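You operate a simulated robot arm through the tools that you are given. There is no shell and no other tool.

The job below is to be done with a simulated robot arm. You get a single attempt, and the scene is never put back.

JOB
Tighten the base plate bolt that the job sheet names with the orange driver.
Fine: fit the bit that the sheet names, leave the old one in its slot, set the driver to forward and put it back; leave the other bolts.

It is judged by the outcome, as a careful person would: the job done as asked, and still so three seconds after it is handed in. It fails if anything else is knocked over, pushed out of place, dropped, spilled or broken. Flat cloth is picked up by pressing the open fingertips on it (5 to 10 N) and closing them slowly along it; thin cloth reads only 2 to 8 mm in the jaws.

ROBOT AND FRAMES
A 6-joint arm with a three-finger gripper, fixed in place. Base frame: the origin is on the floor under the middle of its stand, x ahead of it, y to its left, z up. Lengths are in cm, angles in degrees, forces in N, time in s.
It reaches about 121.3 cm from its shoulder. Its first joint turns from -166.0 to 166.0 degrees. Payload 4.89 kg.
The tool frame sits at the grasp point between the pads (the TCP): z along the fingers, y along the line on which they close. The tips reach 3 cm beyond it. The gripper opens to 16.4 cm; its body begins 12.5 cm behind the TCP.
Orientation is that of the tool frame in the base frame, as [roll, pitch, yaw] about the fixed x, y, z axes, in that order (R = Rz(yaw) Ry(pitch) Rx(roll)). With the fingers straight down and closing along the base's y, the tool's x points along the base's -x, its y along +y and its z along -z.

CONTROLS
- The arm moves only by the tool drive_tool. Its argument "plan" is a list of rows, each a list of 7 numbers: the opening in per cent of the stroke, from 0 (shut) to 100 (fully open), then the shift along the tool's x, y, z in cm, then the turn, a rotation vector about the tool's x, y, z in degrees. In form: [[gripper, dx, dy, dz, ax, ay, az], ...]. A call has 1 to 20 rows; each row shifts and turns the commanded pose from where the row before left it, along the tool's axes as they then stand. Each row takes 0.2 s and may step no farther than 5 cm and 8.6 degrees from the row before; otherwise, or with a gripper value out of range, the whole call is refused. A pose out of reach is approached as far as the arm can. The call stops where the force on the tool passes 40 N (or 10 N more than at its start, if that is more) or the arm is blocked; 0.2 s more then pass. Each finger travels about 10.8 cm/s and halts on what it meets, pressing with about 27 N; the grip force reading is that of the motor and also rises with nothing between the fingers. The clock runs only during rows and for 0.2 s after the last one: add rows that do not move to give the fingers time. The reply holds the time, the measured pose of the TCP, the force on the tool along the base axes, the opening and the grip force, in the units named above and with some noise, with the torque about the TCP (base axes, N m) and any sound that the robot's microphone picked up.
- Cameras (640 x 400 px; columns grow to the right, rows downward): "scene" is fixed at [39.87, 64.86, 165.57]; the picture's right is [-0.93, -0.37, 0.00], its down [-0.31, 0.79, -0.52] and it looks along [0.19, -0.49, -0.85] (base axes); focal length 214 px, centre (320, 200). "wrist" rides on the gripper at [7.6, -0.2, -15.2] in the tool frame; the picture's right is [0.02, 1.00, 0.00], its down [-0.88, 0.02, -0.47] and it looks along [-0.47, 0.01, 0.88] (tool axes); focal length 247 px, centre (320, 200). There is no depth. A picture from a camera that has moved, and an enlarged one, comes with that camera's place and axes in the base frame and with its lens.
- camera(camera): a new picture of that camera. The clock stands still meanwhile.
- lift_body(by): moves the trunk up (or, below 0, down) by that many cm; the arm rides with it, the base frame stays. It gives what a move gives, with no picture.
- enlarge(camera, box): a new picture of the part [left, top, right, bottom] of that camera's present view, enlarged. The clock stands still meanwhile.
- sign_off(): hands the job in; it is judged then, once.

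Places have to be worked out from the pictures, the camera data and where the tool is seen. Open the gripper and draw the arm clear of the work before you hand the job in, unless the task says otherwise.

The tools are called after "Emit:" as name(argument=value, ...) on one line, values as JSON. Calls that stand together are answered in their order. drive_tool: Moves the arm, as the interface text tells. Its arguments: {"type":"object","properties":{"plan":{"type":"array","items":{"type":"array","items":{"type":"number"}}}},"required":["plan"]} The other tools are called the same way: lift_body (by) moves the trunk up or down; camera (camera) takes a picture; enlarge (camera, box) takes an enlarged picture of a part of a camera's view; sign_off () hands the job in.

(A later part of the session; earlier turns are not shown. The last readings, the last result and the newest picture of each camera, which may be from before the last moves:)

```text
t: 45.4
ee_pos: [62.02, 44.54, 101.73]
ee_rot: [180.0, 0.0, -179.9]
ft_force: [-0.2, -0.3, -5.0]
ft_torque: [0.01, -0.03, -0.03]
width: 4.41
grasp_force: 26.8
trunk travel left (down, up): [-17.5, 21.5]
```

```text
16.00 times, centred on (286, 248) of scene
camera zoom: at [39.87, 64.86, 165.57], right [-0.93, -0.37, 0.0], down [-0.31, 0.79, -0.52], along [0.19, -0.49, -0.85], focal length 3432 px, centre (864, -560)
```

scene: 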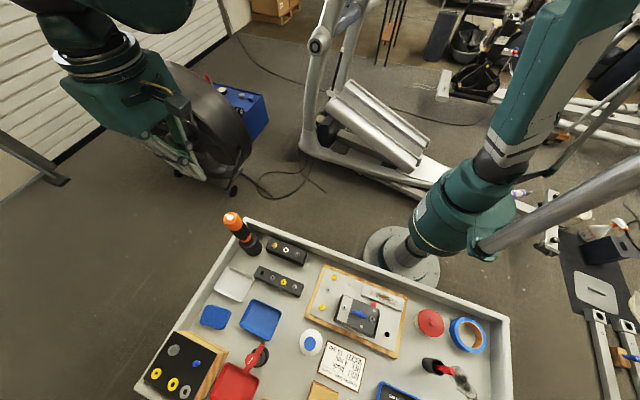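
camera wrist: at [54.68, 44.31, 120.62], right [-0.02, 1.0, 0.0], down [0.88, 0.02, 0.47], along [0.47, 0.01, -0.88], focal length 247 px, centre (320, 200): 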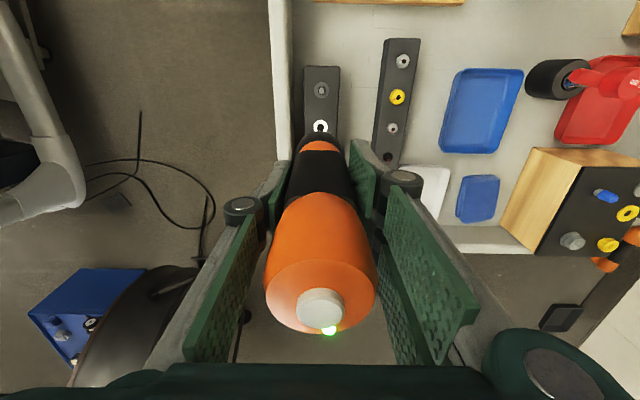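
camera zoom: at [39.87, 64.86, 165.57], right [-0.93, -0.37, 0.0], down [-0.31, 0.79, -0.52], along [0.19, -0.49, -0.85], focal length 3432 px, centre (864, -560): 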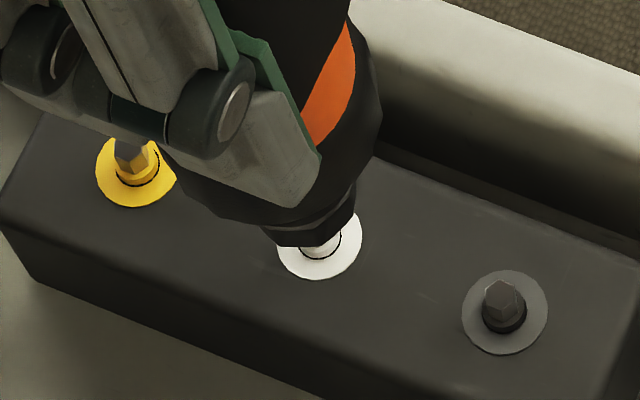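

The white collar seems to be sitting in the slot. I lift 4 cm more to confirm the chuck is empty.

Emit:
drive_tool(plan=[[0, 0, 0, -2, 0, 0, 0], [0, 0, 0, -2, 0, 0, 0], [0, 0, 0, -1, 0, 0, 0], [0, 0, 0, 0, 0, 0, 0]])

Emit:
enlarge(camera="scene", box=[266, 234, 298, 254])

Emit:
enlarge(camera="wrist", box=[290, 40, 350, 160])

```text
t: 46.4
ee_pos: [62.04, 44.66, 106.84]
ee_rot: [-180.0, 0.0, -179.9]
ft_force: [-0.4, -1.2, -4.9]
ft_torque: [0.04, -0.01, 0.03]
width: 4.41
grasp_force: 27.0
trunk travel left (down, up): [-17.5, 21.5]
```

```text
16.00 times, centred on (282, 244) of scene
camera zoom: at [39.87, 64.86, 165.57], right [-0.93, -0.37, 0.0], down [-0.31, 0.79, -0.52], along [0.19, -0.49, -0.85], focal length 3432 px, centre (928, -504)
```

zoom: 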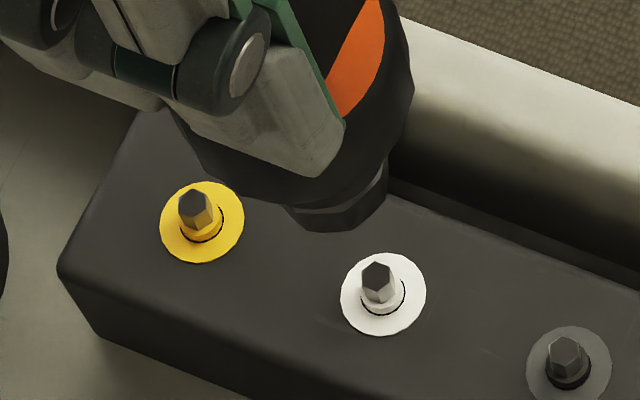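

```text
3.33 times, centred on (320, 100) of wrist
camera zoom: at [54.34, 44.53, 121.86], right [-0.02, 1.0, 0.0], down [0.88, 0.02, 0.47], along [0.47, 0.01, -0.88], focal length 823 px, centre (320, 533)
```

zoom: 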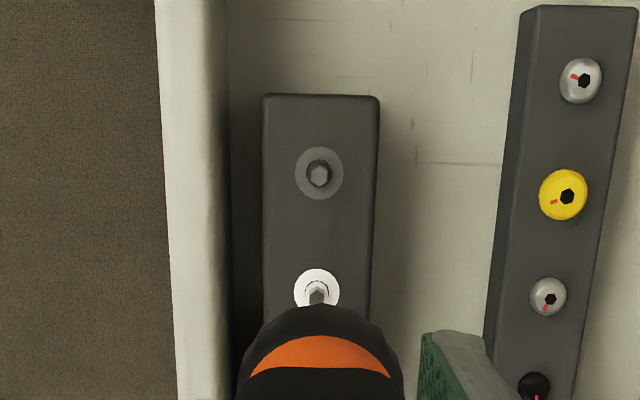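

The white 5 mm bit is back in its slot and the chuck is empty. I move about 5 cm in −x over the grey 4 mm bit and lower to just above it.

Emit:
drive_tool(plan=[[0, 2.5, -0.04, 0, 0, 0, 0], [0, 2.48, -0.04, 0, 0, 0, 0], [0, 0, 0, 2, 0, 0, 0], [0, 0, 0, 2, 0, 0, 0], [0, 0, 0, 0, 0, 0, 0]])

Emit:
enlarge(camera="scene", box=[276, 238, 308, 258])

Emit:
enlarge(camera="wrist", box=[280, 90, 360, 160])

```text
t: 47.6
ee_pos: [57.13, 44.54, 102.73]
ee_rot: [-180.0, -0.1, -179.8]
ft_force: [0.1, 1.1, -5.0]
ft_torque: [-0.04, 0.03, 0.02]
width: 4.41
grasp_force: 27.2
trunk travel left (down, up): [-17.5, 21.5]
```

```text
16.00 times, centred on (292, 248) of scene
camera zoom: at [39.87, 64.86, 165.57], right [-0.93, -0.37, 0.0], down [-0.31, 0.79, -0.52], along [0.19, -0.49, -0.85], focal length 3432 px, centre (768, -568)
```

zoom: 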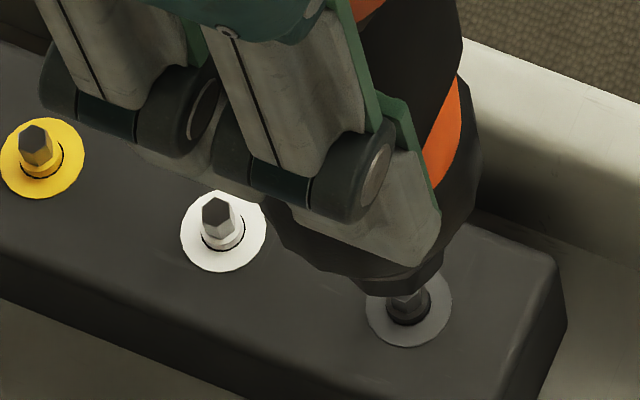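

```text
5.71 times, centred on (320, 125) of wrist
camera zoom: at [49.45, 44.37, 117.86], right [-0.02, 1.0, 0.0], down [0.88, 0.02, 0.47], along [0.47, 0.01, -0.88], focal length 1411 px, centre (320, 629)
```

zoom: 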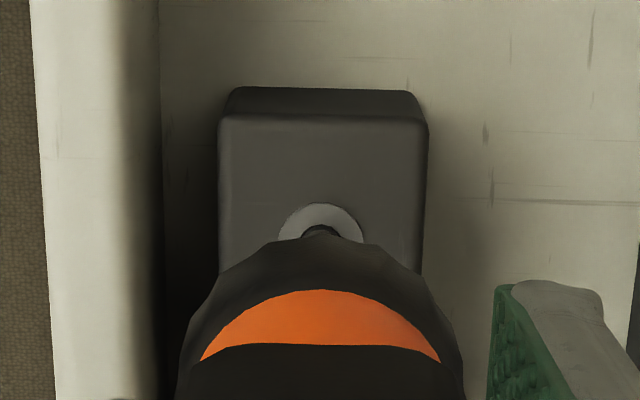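

The chuck is right above the grey bit, aligned within about 0.1 cm. I nudge +0.07 cm in y and lower slowly over the shank.

Emit:
drive_tool(plan=[[0, 0, 0.07, 0.3, 0, 0, 0], [0, 0, 0, 0.3, 0, 0, 0], [0, 0, 0, 0.3, 0, 0, 0], [0, 0, 0, 0.3, 0, 0, 0], [0, 0, 0, 0, 0, 0, 0]])

Emit:
enlarge(camera="scene", box=[284, 242, 308, 257])

```text
t: 48.8
ee_pos: [56.96, 44.55, 101.5]
ee_rot: [-179.9, -0.2, -180.0]
ft_force: [0.9, 0.0, -5.8]
ft_torque: [-0.02, 0.03, 0.01]
width: 4.44
grasp_force: 27.4
trunk travel left (down, up): [-17.5, 21.5]
```

```text
16.00 times, centred on (296, 250) of scene
camera zoom: at [39.87, 64.86, 165.57], right [-0.93, -0.37, 0.0], down [-0.31, 0.79, -0.52], along [0.19, -0.49, -0.85], focal length 3432 px, centre (704, -592)
```

zoom: 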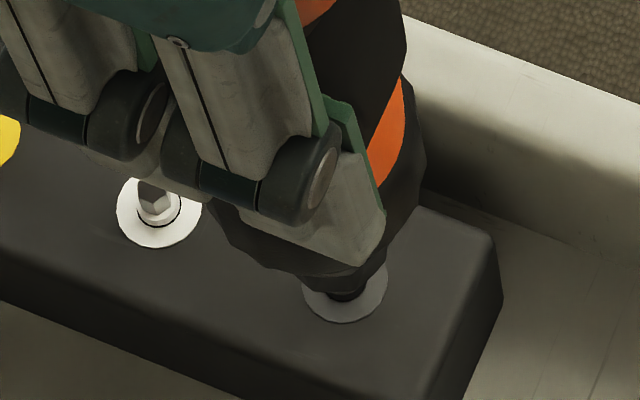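

I continue down in 0.2 cm steps.

Emit:
drive_tool(plan=[[0, 0, 0, 0.2, 0, 0, 0], [0, 0, 0, 0.2, 0, 0, 0], [0, 0, 0, 0.2, 0, 0, 0], [0, 0, 0, 0.2, 0, 0, 0], [0, 0, 0, 0, 0, 0, 0]])

Emit:
enlarge(camera="scene", box=[284, 242, 308, 257])

```text
t: 50.0
ee_pos: [57.07, 44.7, 100.7]
ee_rot: [180.0, 0.0, -179.9]
ft_force: [0.1, 0.2, -4.6]
ft_torque: [-0.01, 0.02, 0.01]
width: 4.38
grasp_force: 27.0
trunk travel left (down, up): [-17.5, 21.5]
```

```text
16.00 times, centred on (296, 250) of scene
camera zoom: at [39.87, 64.86, 165.57], right [-0.93, -0.37, 0.0], down [-0.31, 0.79, -0.52], along [0.19, -0.49, -0.85], focal length 3432 px, centre (704, -592)
```

zoom: 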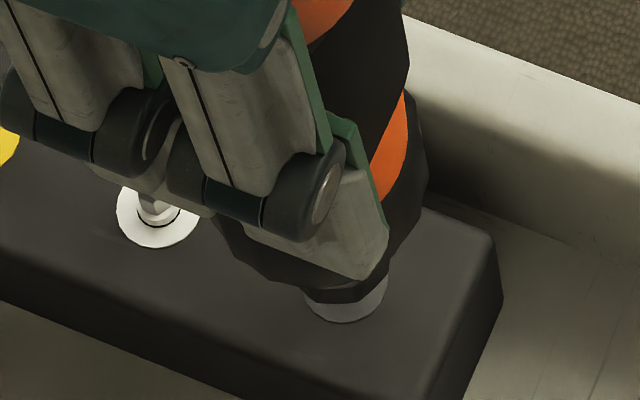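

Emit:
drive_tool(plan=[[0, 0, 0, 0.2, 0, 0, 0], [0, 0, 0, 0.2, 0, 0, 0], [0, 0, 0, 0.2, 0, 0, 0], [0, 0, 0, 0.2, 0, 0, 0], [0, 0, 0, 0, 0, 0, 0]])

Emit:
enlarge(camera="scene", box=[284, 242, 308, 257])

```text
t: 51.2
ee_pos: [57.06, 44.55, 99.9]
ee_rot: [-179.9, -0.2, -179.9]
ft_force: [0.7, 0.4, -4.2]
ft_torque: [0.0, 0.03, -0.02]
width: 4.4
grasp_force: 26.8
trunk travel left (down, up): [-17.5, 21.5]
```

```text
16.00 times, centred on (296, 250) of scene
camera zoom: at [39.87, 64.86, 165.57], right [-0.93, -0.37, 0.0], down [-0.31, 0.79, -0.52], along [0.19, -0.49, -0.85], focal length 3432 px, centre (704, -592)
```

zoom: 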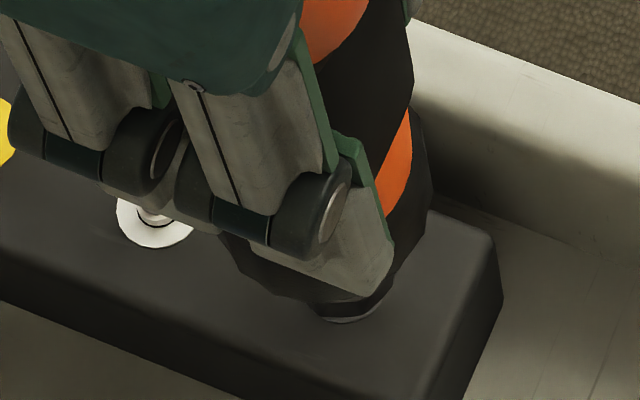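

Emit:
drive_tool(plan=[[0, 0, 0, 0.15, 0, 0, 0], [0, 0, 0, 0.15, 0, 0, 0], [0, 0, 0, 0.15, 0, 0, 0], [0, 0, 0, 0.15, 0, 0, 0], [0, 0, 0, 0, 0, 0, 0]])

```text
t: 52.4
ee_pos: [57.01, 44.73, 99.29]
ee_rot: [-180.0, -0.1, -180.0]
ft_force: [0.7, 0.3, -4.0]
ft_torque: [0.04, 0.02, -0.02]
width: 4.39
grasp_force: 27.2
trunk travel left (down, up): [-17.5, 21.5]
```

Emit:
drive_tool(plan=[[0, 0, 0, 0.15, 0, 0, 0], [0, 0, 0, 0.15, 0, 0, 0], [0, 0, 0, 0.15, 0, 0, 0], [0, 0, 0, 0, 0, 0, 0]])

Emit:
enlarge(camera="scene", box=[284, 242, 308, 257])

```text
t: 53.4
ee_pos: [57.12, 44.6, 98.72]
ee_rot: [180.0, -0.1, -179.8]
ft_force: [0.8, -0.5, -4.9]
ft_torque: [0.0, -0.01, -0.01]
width: 4.44
grasp_force: 26.8
trunk travel left (down, up): [-17.5, 21.5]
```

```text
16.00 times, centred on (296, 250) of scene
camera zoom: at [39.87, 64.86, 165.57], right [-0.93, -0.37, 0.0], down [-0.31, 0.79, -0.52], along [0.19, -0.49, -0.85], focal length 3432 px, centre (704, -592)
```

zoom: 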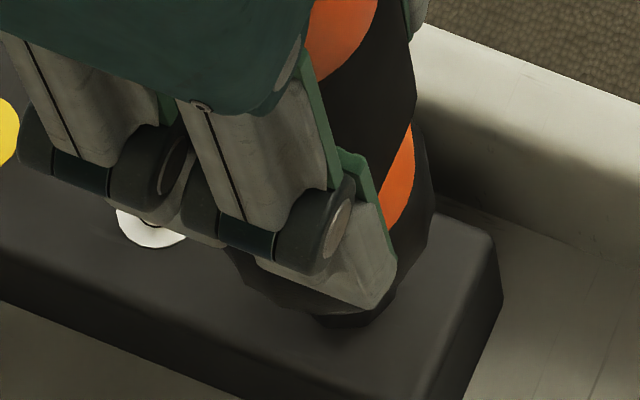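

The nose is at the rack top with the shank going into the chuck. I continue down to press the chuck home.

Emit:
drive_tool(plan=[[0, 0, 0, 0.1, 0, 0, 0], [0, 0, 0, 0.1, 0, 0, 0], [0, 0, 0, 0.1, 0, 0, 0], [0, 0, 0, 0, 0, 0, 0]])

```text
t: 54.4
ee_pos: [57.16, 44.68, 98.69]
ee_rot: [180.0, 0.0, -179.8]
ft_force: [-0.7, 3.0, 0.0]
ft_torque: [0.45, 0.15, 0.01]
width: 4.41
grasp_force: 26.8
trunk travel left (down, up): [-17.5, 21.5]
```

Emit:
drive_tool(plan=[[0, 0, 0.02, 0.1, 0, 0, 0], [0, 0, 0, 0.1, 0, 0, 0], [0, 0, 0, 0.1, 0, 0, 0], [0, 0, 0, 0, 0, 0, 0]])

```text
t: 55.4
ee_pos: [56.98, 44.51, 98.35]
ee_rot: [180.0, -0.2, -179.9]
ft_force: [-0.6, -3.2, 2.3]
ft_torque: [-0.62, 0.14, 0.0]
width: 4.43
grasp_force: 26.4
trunk travel left (down, up): [-17.5, 21.5]
```

Contact has begun, the same as with the white slot. I press on through the sleeve travel.

Emit:
drive_tool(plan=[[0, 0, 0, 0.1, 0, 0, 0], [0, 0, 0, 0.1, 0, 0, 0], [0, 0, 0, 0.1, 0, 0, 0], [0, 0, 0, 0, 0, 0, 0]])

```text
t: 56.4
ee_pos: [57.02, 44.61, 98.08]
ee_rot: [179.9, -0.1, -179.8]
ft_force: [-0.6, -2.6, 6.1]
ft_torque: [-0.29, 0.22, 0.01]
width: 4.41
grasp_force: 27.4
trunk travel left (down, up): [-17.5, 21.5]
```

Emit:
drive_tool(plan=[[0, 0, 0, 0.1, 0, 0, 0], [0, 0, 0, 0.1, 0, 0, 0], [0, 0, 0, 0.1, 0, 0, 0], [0, 0, 0, 0, 0, 0, 0]])

```text
t: 57.4
ee_pos: [57.03, 44.61, 97.68]
ee_rot: [180.0, 0.1, -179.9]
ft_force: [3.5, 0.1, 19.9]
ft_torque: [0.08, -0.39, 0.01]
width: 4.41
grasp_force: 26.9
trunk travel left (down, up): [-17.5, 21.5]
```

Bottomed at about 25 N as before. I press 0.05 cm more, hold briefly, then lift to see if the grey bit came along.

Emit:
drive_tool(plan=[[0, 0, 0, 0.05, 0, 0, 0], [0, 0, 0, 0, 0, 0, 0], [0, 0, 0, -0.3, 0, 0, 0], [0, 0, 0, -0.5, 0, 0, 0], [0, 0, 0, -0.7, 0, 0, 0], [0, 0, 0, -1.5, 0, 0, 0], [0, 0, 0, -2, 0, 0, 0], [0, 0, 0, 0, 0, 0, 0]])

Emit:
enlarge(camera="scene", box=[276, 238, 308, 258])

```text
t: 59.2
ee_pos: [56.97, 44.64, 102.77]
ee_rot: [179.9, -0.1, -180.0]
ft_force: [0.7, 0.1, -5.2]
ft_torque: [0.01, -0.04, 0.01]
width: 4.41
grasp_force: 27.0
trunk travel left (down, up): [-17.5, 21.5]
```

```text
16.00 times, centred on (292, 248) of scene
camera zoom: at [39.87, 64.86, 165.57], right [-0.93, -0.37, 0.0], down [-0.31, 0.79, -0.52], along [0.19, -0.49, -0.85], focal length 3432 px, centre (768, -568)
```

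zoom: 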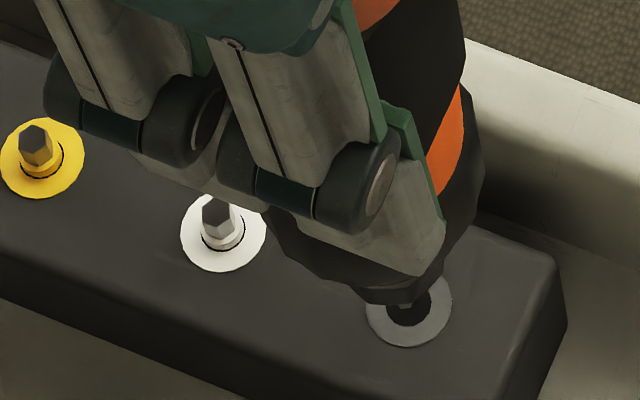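

The grey slot looks empty now. I lift 9 cm further and inspect the chuck.

Emit:
drive_tool(plan=[[0, 0, 0, -2, 0, 0, 0], [0, 0, 0, -3.5, 0, 0, 0], [0, 0, 0, -3.5, 0, 0, 0], [0, 0, 0, 0, 0, 0, 0]])

Emit:
enlarge(camera="scene", box=[270, 230, 310, 260])

Emit:
camera(camera="scene")

Emit:
camera(camera="wrist")

```text
t: 60.2
ee_pos: [57.06, 44.69, 111.81]
ee_rot: [180.0, -0.1, -179.9]
ft_force: [-0.1, -0.3, -4.8]
ft_torque: [0.03, -0.04, 0.02]
width: 4.4
grasp_force: 27.3
trunk travel left (down, up): [-17.5, 21.5]
```

```text
13.33 times, centred on (290, 245) of scene
camera zoom: at [39.87, 64.86, 165.57], right [-0.93, -0.37, 0.0], down [-0.31, 0.79, -0.52], along [0.19, -0.49, -0.85], focal length 2860 px, centre (720, -400)
```

zoom: 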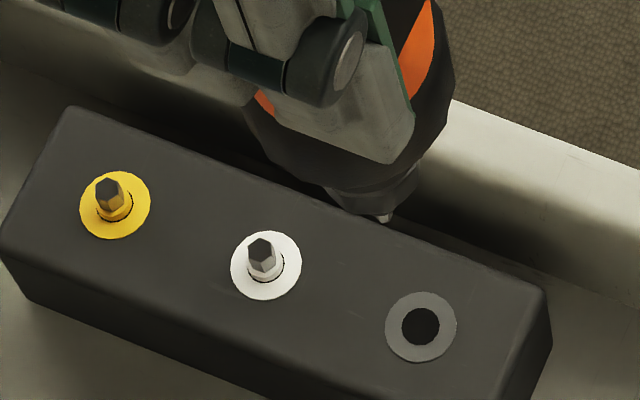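

```text
taken
```

scene: 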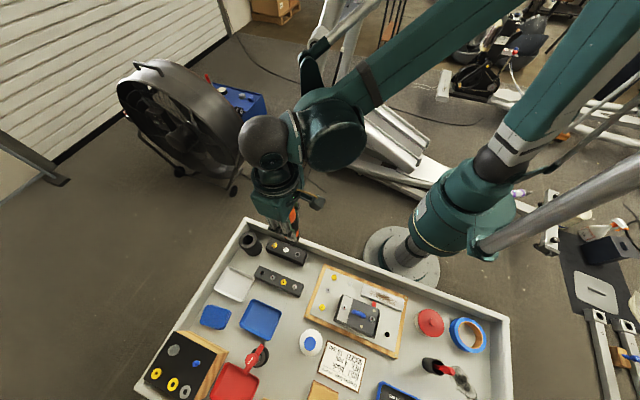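

```text
taken
camera wrist: at [49.33, 44.49, 126.94], right [-0.02, 1.0, 0.0], down [0.88, 0.02, 0.47], along [0.47, 0.01, -0.88], focal length 247 px, centre (320, 200)
```

wrist: 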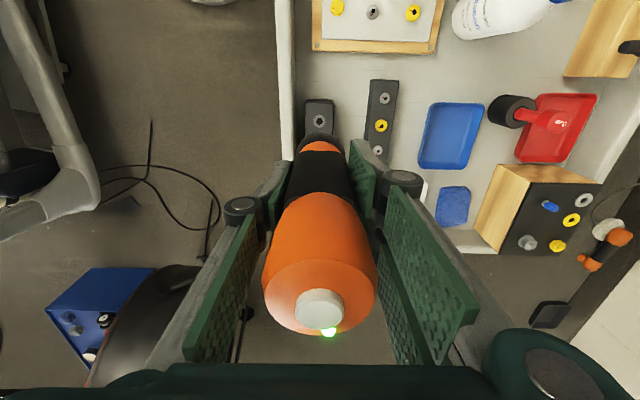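

The 4 mm (grey) bit is in the chuck and the grey slot is empty. Next I raise 10 cm and travel to above the black bolt at about (19, 57.2), well above the bench items.

Emit:
drive_tool(plan=[[0, 0, 0, -4, 0, 0, 0], [0, 0, 0, -4, 0, 0, 0], [0, 0, 0, -3, 0, 0, 0], [0, 3.5, 1.15, 0, 0, 0, 0], [0, 3.5, 1.15, 0, 0, 0, 0], [0, 3.5, 1.15, 0, 0, 0, 0], [0, 3.5, 1.15, 0, 0, 0, 0], [0, 3.5, 1.15, 0, 0, 0, 0], [0, 3.5, 1.15, 0, 0, 0, 0], [0, 3.5, 1.15, 0, 0, 0, 0], [0, 0, 0, 0, 0, 0, 0]])

Emit:
camera(camera="wrist")

Emit:
camera(camera="scene")

```text
t: 62.6
ee_pos: [32.47, 52.7, 122.57]
ee_rot: [180.0, -0.1, -179.9]
ft_force: [0.3, 0.3, -5.6]
ft_torque: [0.02, -0.08, 0.02]
width: 4.4
grasp_force: 26.9
trunk travel left (down, up): [-17.5, 21.5]
```

```text
taken
camera wrist: at [24.81, 52.55, 137.73], right [-0.02, 1.0, 0.0], down [0.88, 0.02, 0.47], along [0.47, 0.01, -0.88], focal length 247 px, centre (320, 200)
```

wrist: 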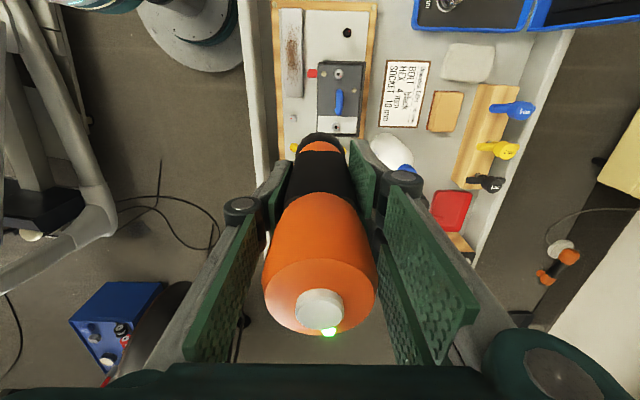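

```text
taken
```

scene: 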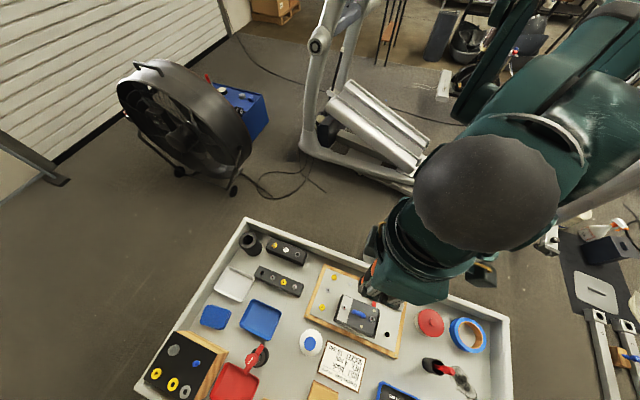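

The black bolt is visible in the wrist view. I enlarge it to fix its position.

Emit:
enlarge(camera="wrist", box=[331, 20, 363, 46])

Emit:
enlarge(camera="wrist", box=[280, 0, 400, 140])

```text
15.38 times, centred on (347, 33) of wrist
camera zoom: at [24.81, 52.55, 137.73], right [-0.02, 1.0, 0.0], down [0.88, 0.02, 0.47], along [0.47, 0.01, -0.88], focal length 3800 px, centre (-95, 2769)
```

zoom: 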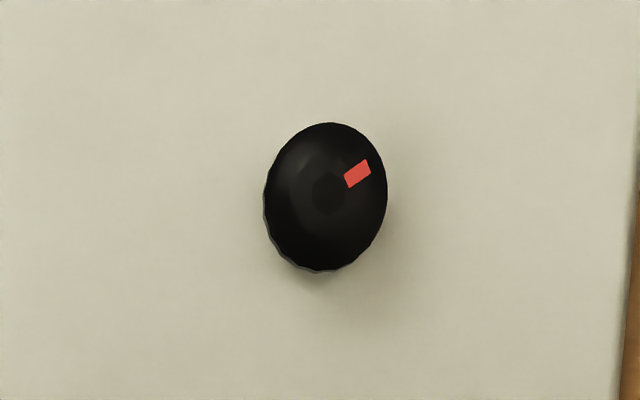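

```text
2.86 times, centred on (340, 70) of wrist
camera zoom: at [24.81, 52.55, 137.73], right [-0.02, 1.0, 0.0], down [0.88, 0.02, 0.47], along [0.47, 0.01, -0.88], focal length 706 px, centre (263, 571)
```

zoom: 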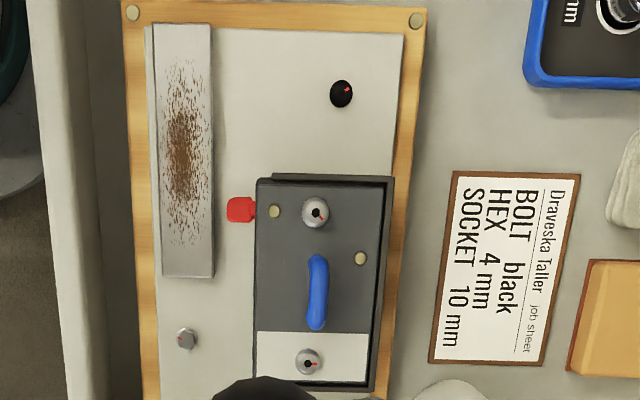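

The bolt is at about (18.7, 57.5, 83). I move directly over it, still high, and look again.

Emit:
drive_tool(plan=[[0, 4.58, 1.59, 0, 0, 0, 0], [0, 4.58, 1.59, 0, 0, 0, 0], [0, 4.58, 1.59, 0, 0, 0, 0], [0, 0, 0, 3, 0, 0, 0], [0, 0, 0, 0, 0, 0, 0]])

Emit:
camera(camera="scene")

Emit:
enlarge(camera="wrist", box=[290, 80, 350, 150])

```text
t: 63.8
ee_pos: [18.57, 57.37, 119.45]
ee_rot: [-180.0, 0.0, -179.9]
ft_force: [-0.6, -0.2, -4.5]
ft_torque: [-0.05, -0.09, 0.01]
width: 4.4
grasp_force: 26.9
trunk travel left (down, up): [-17.5, 21.5]
```

```text
taken
```

scene: 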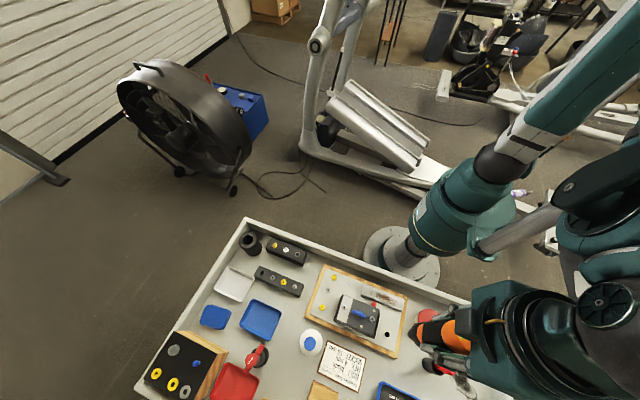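

```text
5.71 times, centred on (320, 115) of wrist
camera zoom: at [10.9, 57.26, 134.69], right [-0.02, 1.0, 0.0], down [0.88, 0.02, 0.47], along [0.47, 0.01, -0.88], focal length 1411 px, centre (320, 686)
```

zoom: 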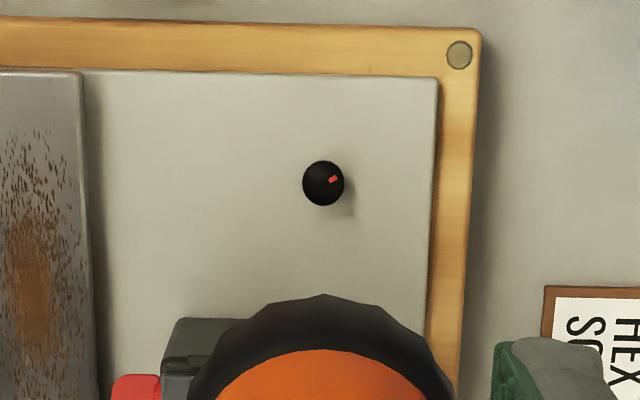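

The bolt is almost exactly below; I shift +0.12 x, +0.2 y and lower 14 cm, to leave the bit tip about 4–5 cm above the bolt.

Emit:
drive_tool(plan=[[0, -0.12, 0.2, 3.5, 0, 0, 0], [0, 0, 0, 4, 0, 0, 0], [0, 0, 0, 3.5, 0, 0, 0], [0, 0, 0, 2, 0, 0, 0], [0, 0, 0, 0, 0, 0, 0]])

Emit:
enlarge(camera="scene", box=[370, 310, 418, 350])

Emit:
enlarge(camera="wrist", box=[290, 70, 350, 150])

```text
t: 65.0
ee_pos: [18.81, 57.44, 106.67]
ee_rot: [-180.0, 0.0, -179.9]
ft_force: [0.0, 0.5, -4.0]
ft_torque: [-0.08, 0.02, 0.04]
width: 4.42
grasp_force: 26.8
trunk travel left (down, up): [-17.5, 21.5]
```

```text
10.00 times, centred on (394, 330) of scene
camera zoom: at [39.87, 64.86, 165.57], right [-0.93, -0.37, 0.0], down [-0.31, 0.79, -0.52], along [0.19, -0.49, -0.85], focal length 2145 px, centre (-420, -1100)
```

zoom: 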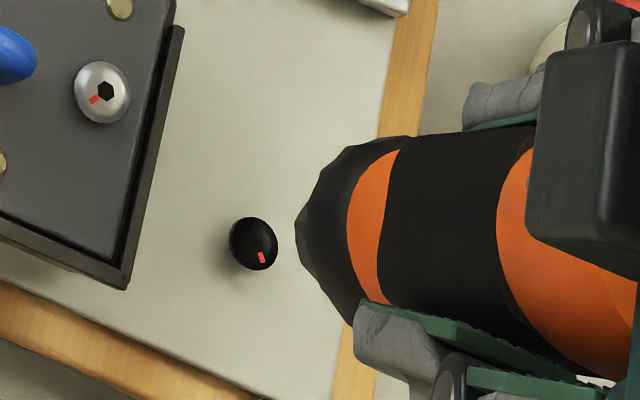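

```text
5.00 times, centred on (320, 110) of wrist
camera zoom: at [11.18, 57.33, 121.85], right [-0.02, 1.0, 0.0], down [0.88, 0.02, 0.47], along [0.47, 0.01, -0.88], focal length 1235 px, centre (320, 650)
```

zoom: 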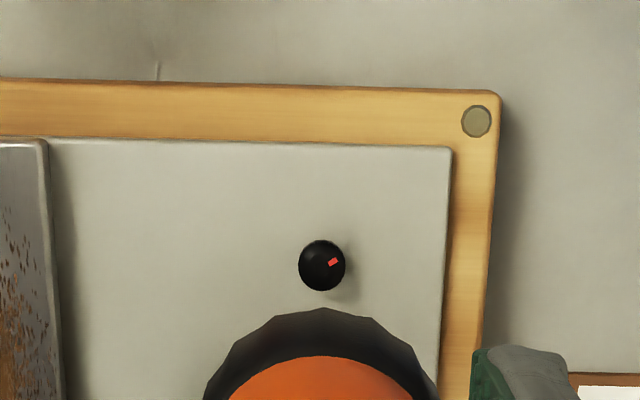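

The bit itself is hidden behind the nose in both views, so I rely on the calibrated offset from the slots: shift −0.2 x, +0.13 y, then lower to just above expected contact (tip ≈ 1 cm above).

Emit:
drive_tool(plan=[[0, 0.2, 0.13, 1.5, 0, 0, 0], [0, 0, 0, 1.5, 0, 0, 0], [0, 0, 0, 1.0, 0, 0, 0], [0, 0, 0, 0.7, 0, 0, 0], [0, 0, 0, 0, 0, 0, 0]])

Emit:
enlarge(camera="scene", box=[370, 315, 410, 345])

Emit:
enlarge(camera="wrist", box=[290, 80, 350, 150])

```text
t: 66.2
ee_pos: [18.79, 57.56, 102.19]
ee_rot: [179.9, -0.1, -180.0]
ft_force: [0.1, -0.3, -4.1]
ft_torque: [-0.01, 0.0, -0.02]
width: 4.43
grasp_force: 27.2
trunk travel left (down, up): [-17.5, 21.5]
```

```text
13.33 times, centred on (390, 330) of scene
camera zoom: at [39.87, 64.86, 165.57], right [-0.93, -0.37, 0.0], down [-0.31, 0.79, -0.52], along [0.19, -0.49, -0.85], focal length 2860 px, centre (-613, -1533)
```

zoom: 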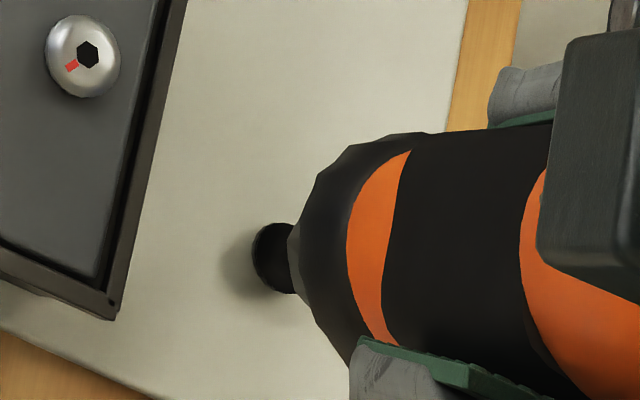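

```text
5.71 times, centred on (320, 115) of wrist
camera zoom: at [11.02, 57.48, 117.15], right [-0.02, 1.0, 0.0], down [0.88, 0.02, 0.47], along [0.47, 0.01, -0.88], focal length 1411 px, centre (320, 686)
```

zoom: 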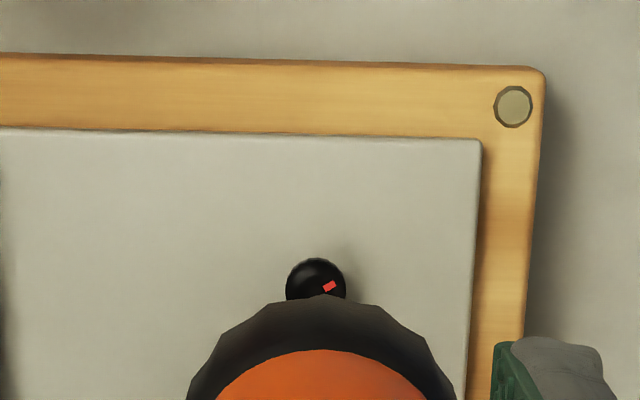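

Small residual: I shift −0.12 x, −0.07 y and descend slowly in 0.25 cm steps watching for contact.

Emit:
drive_tool(plan=[[0, 0.12, -0.07, 0.25, 0, 0, 0], [0, 0, 0, 0.25, 0, 0, 0], [0, 0, 0, 0.25, 0, 0, 0], [0, 0, 0, 0.25, 0, 0, 0], [0, 0, 0, 0, 0, 0, 0]])

Emit:
enlarge(camera="wrist", box=[290, 80, 350, 150])

```text
t: 67.4
ee_pos: [18.61, 57.5, 101.09]
ee_rot: [180.0, -0.1, 180.0]
ft_force: [0.5, -0.5, -4.5]
ft_torque: [0.04, 0.03, 0.0]
width: 4.39
grasp_force: 27.2
trunk travel left (down, up): [-17.5, 21.5]
```

```text
5.71 times, centred on (320, 115) of wrist
camera zoom: at [10.9, 57.3, 116.16], right [-0.02, 1.0, 0.0], down [0.88, 0.02, 0.47], along [0.47, 0.01, -0.88], focal length 1411 px, centre (320, 686)
```

zoom: 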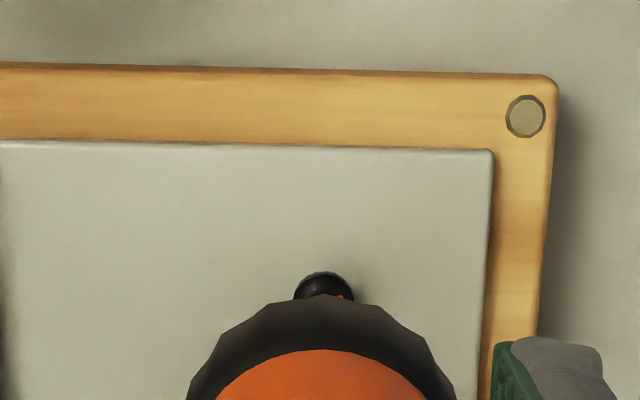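

Now x matches; y needs about +0.13. I correct and continue down in small steps.

Emit:
drive_tool(plan=[[0, 0, 0.13, 0.2, 0, 0, 0], [0, 0, 0, 0.2, 0, 0, 0], [0, 0, 0, 0.1, 0, 0, 0], [0, 0, 0, 0, 0, 0, 0]])

Emit:
enlarge(camera="wrist", box=[290, 80, 350, 150])

```text
t: 68.4
ee_pos: [18.76, 57.21, 100.51]
ee_rot: [180.0, -0.1, 179.8]
ft_force: [0.2, -0.4, -5.0]
ft_torque: [0.0, 0.04, -0.03]
width: 4.39
grasp_force: 26.7
trunk travel left (down, up): [-17.5, 21.5]
```

```text
5.71 times, centred on (320, 115) of wrist
camera zoom: at [10.98, 57.12, 115.68], right [-0.02, 1.0, 0.0], down [0.88, 0.02, 0.47], along [0.47, 0.01, -0.88], focal length 1411 px, centre (320, 686)
```

zoom: 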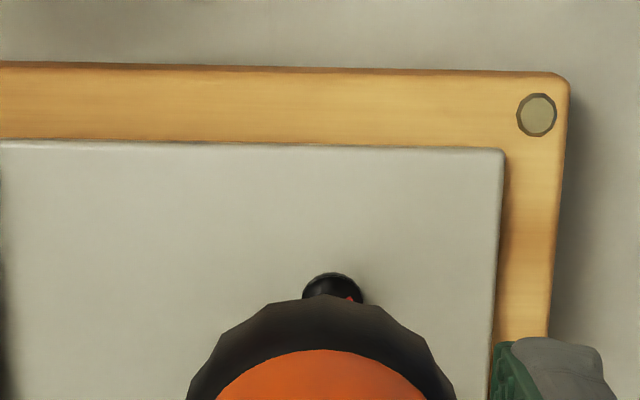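

The arm drifted toward −y rather than +y. I hold to see whether it settles before continuing.

Emit:
drive_tool(plan=[[0, 0, 0, 0, 0, 0, 0], [0, 0, 0, 0, 0, 0, 0], [0, 0, 0, 0, 0, 0, 0]])

Emit:
camera(camera="wrist")

Emit:
camera(camera="scene")

```text
t: 69.2
ee_pos: [18.64, 57.34, 100.56]
ee_rot: [180.0, 0.0, 179.8]
ft_force: [0.8, -0.1, -4.3]
ft_torque: [-0.03, 0.02, 0.03]
width: 4.39
grasp_force: 27.4
trunk travel left (down, up): [-17.5, 21.5]
```

```text
taken
camera wrist: at [10.99, 57.15, 115.68], right [-0.02, 1.0, 0.0], down [0.88, 0.02, 0.47], along [0.47, 0.01, -0.88], focal length 247 px, centre (320, 200)
```

wrist: 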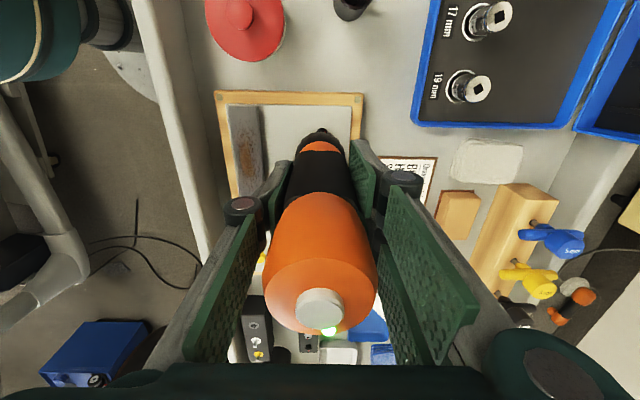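

```text
taken
```

scene: 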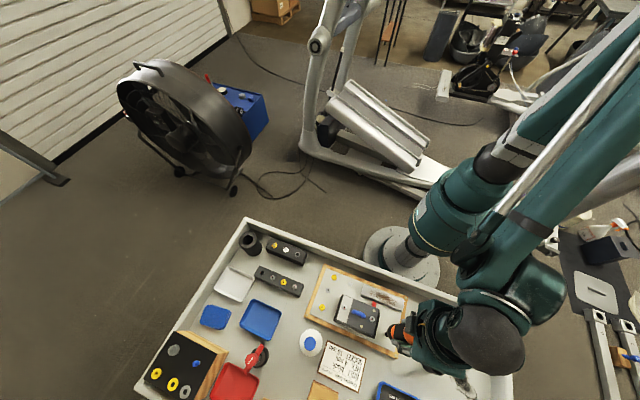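

The arm holds about 0.3 cm short in y. I command +0.3 y and see if it responds.

Emit:
drive_tool(plan=[[0, 0, 0.3, 0, 0, 0, 0], [0, 0, 0, 0, 0, 0, 0], [0, 0, 0, 0, 0, 0, 0]])

Emit:
enlarge(camera="wrist", box=[290, 80, 350, 150])

```text
t: 70.0
ee_pos: [18.81, 57.58, 100.61]
ee_rot: [180.0, -0.1, 179.7]
ft_force: [-0.1, 0.4, -4.3]
ft_torque: [0.0, 0.04, -0.02]
width: 4.4
grasp_force: 26.6
trunk travel left (down, up): [-17.5, 21.5]
```

```text
5.71 times, centred on (320, 115) of wrist
camera zoom: at [11.11, 57.38, 115.72], right [-0.02, 1.0, 0.0], down [0.88, 0.01, 0.47], along [0.47, 0.01, -0.88], focal length 1411 px, centre (320, 686)
```

zoom: 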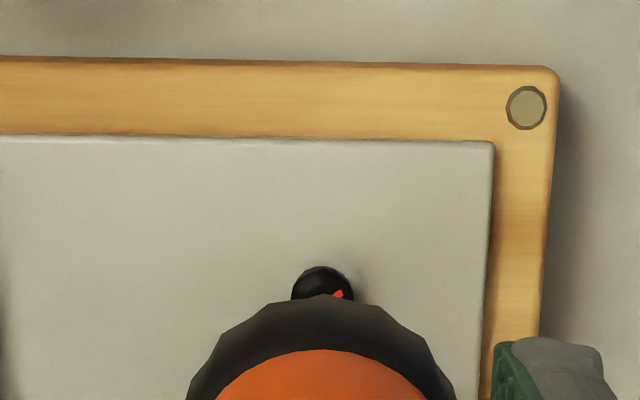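

I correct −0.2 x and +0.12 y.

Emit:
drive_tool(plan=[[0, 0.2, 0.12, 0, 0, 0, 0], [0, 0, 0, 0, 0, 0, 0], [0, 0, 0, 0, 0, 0, 0]])

Emit:
enlarge(camera="wrist", box=[290, 80, 350, 150])

```text
t: 70.8
ee_pos: [18.77, 57.43, 100.59]
ee_rot: [-179.9, 0.0, 179.6]
ft_force: [-0.2, -0.3, -4.6]
ft_torque: [0.04, 0.01, 0.0]
width: 4.37
grasp_force: 27.6
trunk travel left (down, up): [-17.5, 21.5]
```

```text
5.71 times, centred on (320, 115) of wrist
camera zoom: at [11.14, 57.48, 115.74], right [-0.01, 1.0, 0.0], down [0.88, 0.01, 0.47], along [0.47, 0.01, -0.88], focal length 1411 px, centre (320, 686)
```

zoom: 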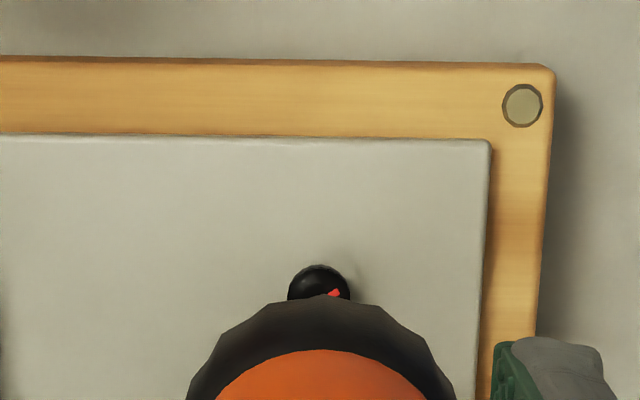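

The arm no longer follows −x commands, so it seems folded to a joint limit here. I raise the trunk by 12 cm (the driver rises clear with it), so the arm can reach down less folded.

Emit:
lift_body(by=12)

Emit:
camera(camera="wrist")

Emit:
camera(camera="scene")

```text
t: 72.3
ee_pos: [18.87, 57.63, 112.55]
ee_rot: [179.9, -0.1, 179.6]
ft_force: [-0.6, -0.2, -5.1]
ft_torque: [0.01, 0.0, 0.0]
width: 4.41
grasp_force: 26.7
trunk travel left (down, up): [-29.5, 9.5]
```

```text
taken
camera wrist: at [11.16, 57.5, 127.71], right [-0.01, 1.0, 0.0], down [0.88, 0.01, 0.47], along [0.47, 0.01, -0.88], focal length 247 px, centre (320, 200)
```

wrist: 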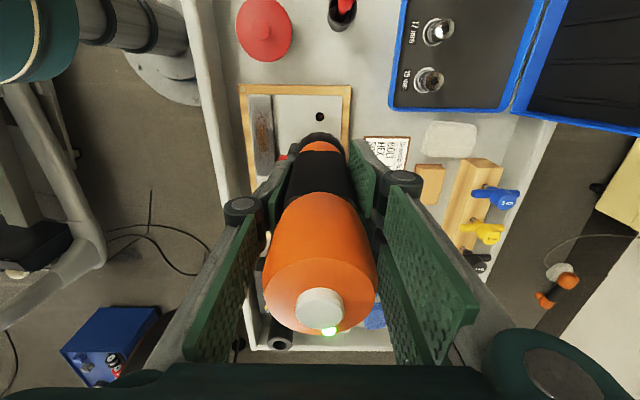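

```text
taken
```

scene: 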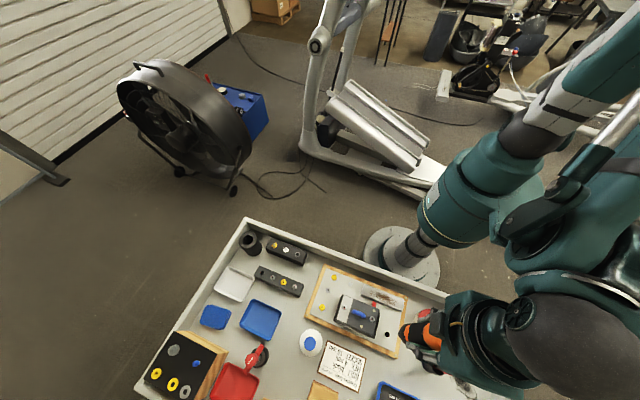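

TCP is now at z≈112.5. I hold and lower 6 cm to see if the arm now tracks properly.

Emit:
drive_tool(plan=[[0, 0, 0, 0, 0, 0, 0], [0, 0, 0, 2, 0, 0, 0], [0, 0, 0, 2, 0, 0, 0], [0, 0, 0, 2, 0, 0, 0], [0, 0, 0, 0, 0, 0, 0], [0, 0, 0, 0, 0, 0, 0]])

Emit:
enlarge(camera="wrist", box=[290, 70, 350, 150])

```text
t: 73.7
ee_pos: [19.0, 57.68, 106.68]
ee_rot: [-180.0, -0.1, 179.5]
ft_force: [-0.2, 0.3, -5.4]
ft_torque: [0.02, 0.03, -0.02]
width: 4.37
grasp_force: 26.9
trunk travel left (down, up): [-29.5, 9.5]
```

```text
5.00 times, centred on (320, 110) of wrist
camera zoom: at [11.27, 57.56, 121.8], right [-0.01, 1.0, 0.0], down [0.88, 0.01, 0.47], along [0.47, 0.01, -0.88], focal length 1235 px, centre (320, 650)
```

zoom: 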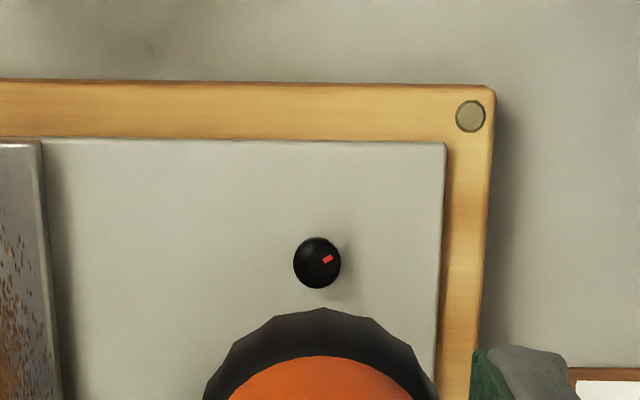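

There is still a slight drift in yaw and x. I turn the tool about 16° (base yaw decreasing) around the driver axis to see whether that frees the joint.

Emit:
drive_tool(plan=[[0, 0, 0, 0, 0, 0, 8], [0, 0, 0, 0, 0, 0, 8], [0, 0, 0, 0, 0, 0, 0], [0, 0, 0, 0, 0, 0, 0]])

Emit:
camera(camera="wrist")

```text
t: 74.7
ee_pos: [19.0, 57.79, 106.55]
ee_rot: [179.9, -0.2, 163.5]
ft_force: [0.1, -0.6, -5.0]
ft_torque: [-0.01, 0.01, 0.0]
width: 4.37
grasp_force: 26.9
trunk travel left (down, up): [-29.5, 9.5]
```

```text
taken
camera wrist: at [11.59, 59.85, 121.69], right [0.26, 0.96, 0.0], down [0.85, -0.23, 0.47], along [0.46, -0.12, -0.88], focal length 247 px, centre (320, 200)
```

wrist: 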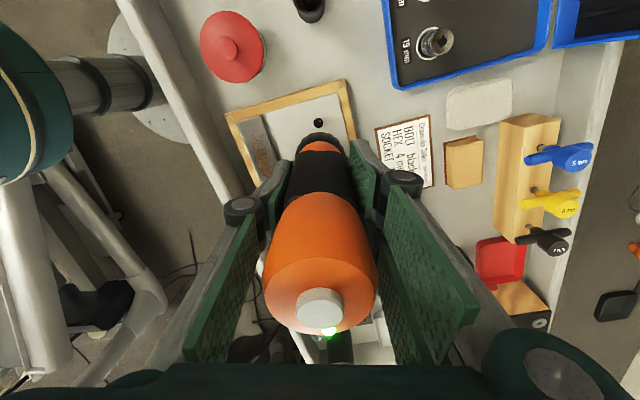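

Yaw follows. I command a correction of (−0.35, −0.24) cm toward the bolt to test that the arm now tracks.

Emit:
drive_tool(plan=[[0, 0.27, -0.33, 0, 0, 0, 0], [0, 0, 0, 0, 0, 0, 0], [0, 0, 0, 0, 0, 0, 0]])

Emit:
enlarge(camera="wrist", box=[290, 70, 350, 150])

```text
t: 75.5
ee_pos: [18.92, 57.56, 106.55]
ee_rot: [179.9, -0.2, 163.2]
ft_force: [-0.6, -0.4, -4.4]
ft_torque: [0.0, 0.0, 0.02]
width: 4.39
grasp_force: 27.2
trunk travel left (down, up): [-29.5, 9.5]
```

```text
5.00 times, centred on (320, 110) of wrist
camera zoom: at [11.47, 59.73, 121.6], right [0.27, 0.96, 0.0], down [0.85, -0.23, 0.47], along [0.46, -0.13, -0.88], focal length 1235 px, centre (320, 650)
```

zoom: 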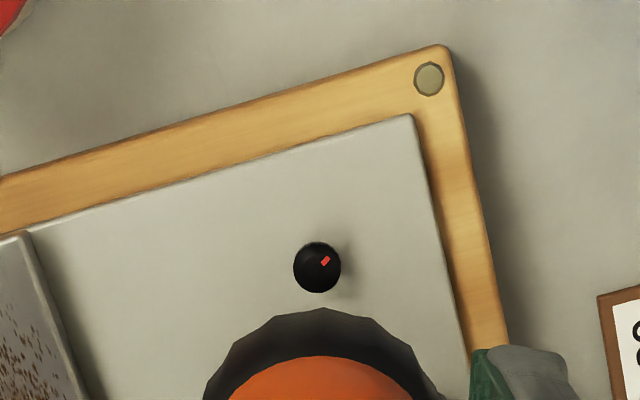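

The arm still doesn't track inward; being low relative to the shoulder is the limiting factor, so I should lower the trunk instead. I raise the tool 24 cm first and restore yaw.

Emit:
drive_tool(plan=[[0, 0, 0, -3, 0, 0, 0], [0, 0, 0, -4, 0, 0, 0], [0, 0, 0, -4, 0, 0, 0], [0, 0, 0, -4, 0, 0, 0], [0, 0, 0, -4, 0, 0, 0], [0, 0, 0, -4, 0, 0, 0], [0, 0, 0, -3, 0, 0, 0], [0, 0, 0, 0, 0, 0, -8], [0, 0, 0, 0, 0, 0, -8], [0, 0, 0, 0, 0, 0, 0], [0, 0, 0, 0, 0, 0, 0]])

Emit:
camera(camera="scene")

Emit:
camera(camera="wrist")

```text
t: 77.9
ee_pos: [18.1, 58.0, 132.61]
ee_rot: [180.0, 0.0, -179.9]
ft_force: [-0.2, -1.1, -4.1]
ft_torque: [-0.02, 0.03, 0.0]
width: 4.41
grasp_force: 26.8
trunk travel left (down, up): [-29.5, 9.5]
```

```text
taken
```

scene: 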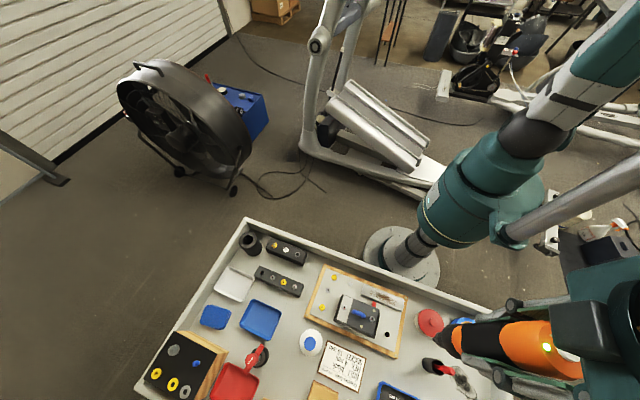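

```text
taken
camera wrist: at [10.41, 57.79, 147.7], right [-0.02, 1.0, 0.0], down [0.88, 0.02, 0.47], along [0.47, 0.01, -0.88], focal length 247 px, centre (320, 200)
```

wrist: 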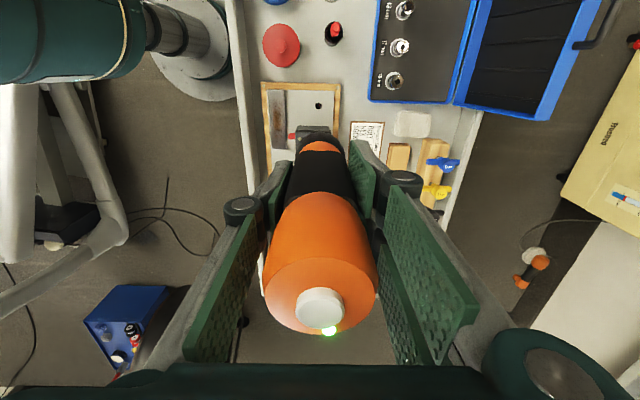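

At height the arm tracks again (yaw −179.9). I check the light colour, then lower the trunk by 24 cm, which brings the TCP to about z=108.5.

Emit:
enlarge(camera="scene", box=[500, 310, 600, 390])

Emit:
lift_body(by=-24)

Emit:
camera(camera="scene")

Emit:
enlarge(camera="wrist", box=[290, 70, 350, 150])

```text
5.00 times, centred on (550, 350) of scene
camera zoom: at [39.87, 64.86, 165.57], right [-0.93, -0.37, 0.0], down [-0.31, 0.79, -0.52], along [0.19, -0.49, -0.85], focal length 1072 px, centre (-830, -550)
```

zoom: 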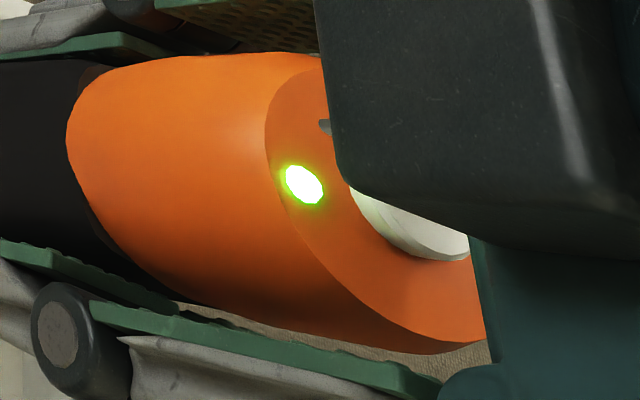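

```text
t: 80.4
ee_pos: [18.07, 57.95, 108.52]
ee_rot: [-180.0, -0.1, -179.8]
ft_force: [0.2, 0.1, -4.1]
ft_torque: [-0.01, 0.06, 0.04]
width: 4.4
grasp_force: 26.8
trunk travel left (down, up): [-5.5, 33.5]
```

```text
taken
```

scene: 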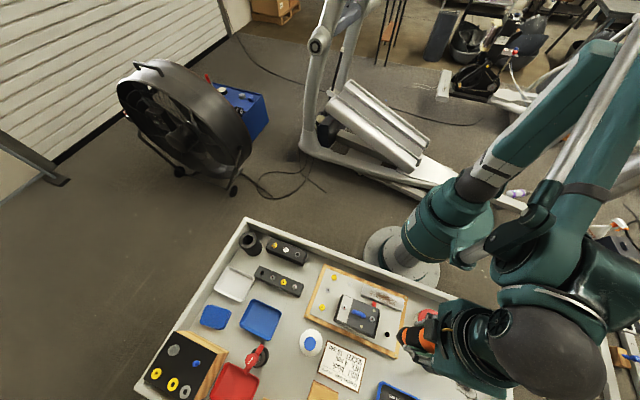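

```text
5.00 times, centred on (320, 110) of wrist
camera zoom: at [10.34, 57.78, 123.74], right [-0.02, 1.0, 0.0], down [0.88, 0.02, 0.47], along [0.47, 0.01, -0.88], focal length 1235 px, centre (320, 650)
```

zoom: 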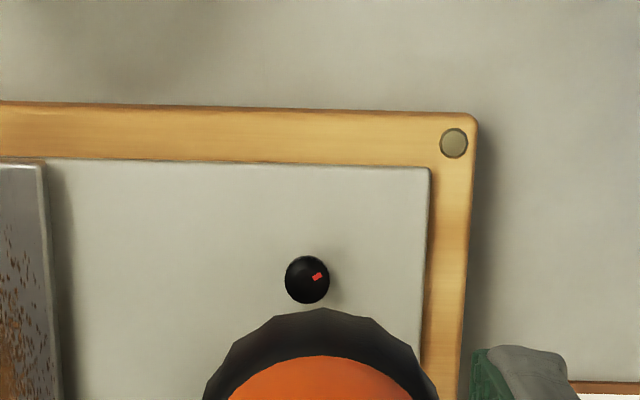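

The light is still green. Relative to the bolt (18.49, 57.53) I need +0.65 x, −0.33 y; I correct and lower 5 cm.

Emit:
drive_tool(plan=[[0, -0.65, -0.33, 1, 0, 0, 0], [0, 0, 0, 2, 0, 0, 0], [0, 0, 0, 2, 0, 0, 0], [0, 0, 0, 0, 0, 0, 0], [0, 0, 0, 0, 0, 0, 0]])

Emit:
enlarge(camera="wrist", box=[290, 80, 350, 150])

```text
t: 81.6
ee_pos: [18.82, 57.7, 103.48]
ee_rot: [-180.0, -0.1, -179.8]
ft_force: [0.2, 0.7, -4.8]
ft_torque: [0.04, 0.01, -0.02]
width: 4.38
grasp_force: 26.5
trunk travel left (down, up): [-5.5, 33.5]
```

```text
5.71 times, centred on (320, 115) of wrist
camera zoom: at [11.15, 57.52, 118.65], right [-0.02, 1.0, 0.0], down [0.88, 0.02, 0.47], along [0.47, 0.01, -0.88], focal length 1411 px, centre (320, 686)
```

zoom: 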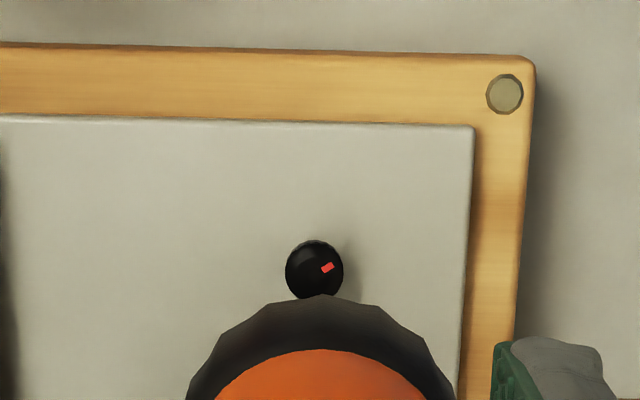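

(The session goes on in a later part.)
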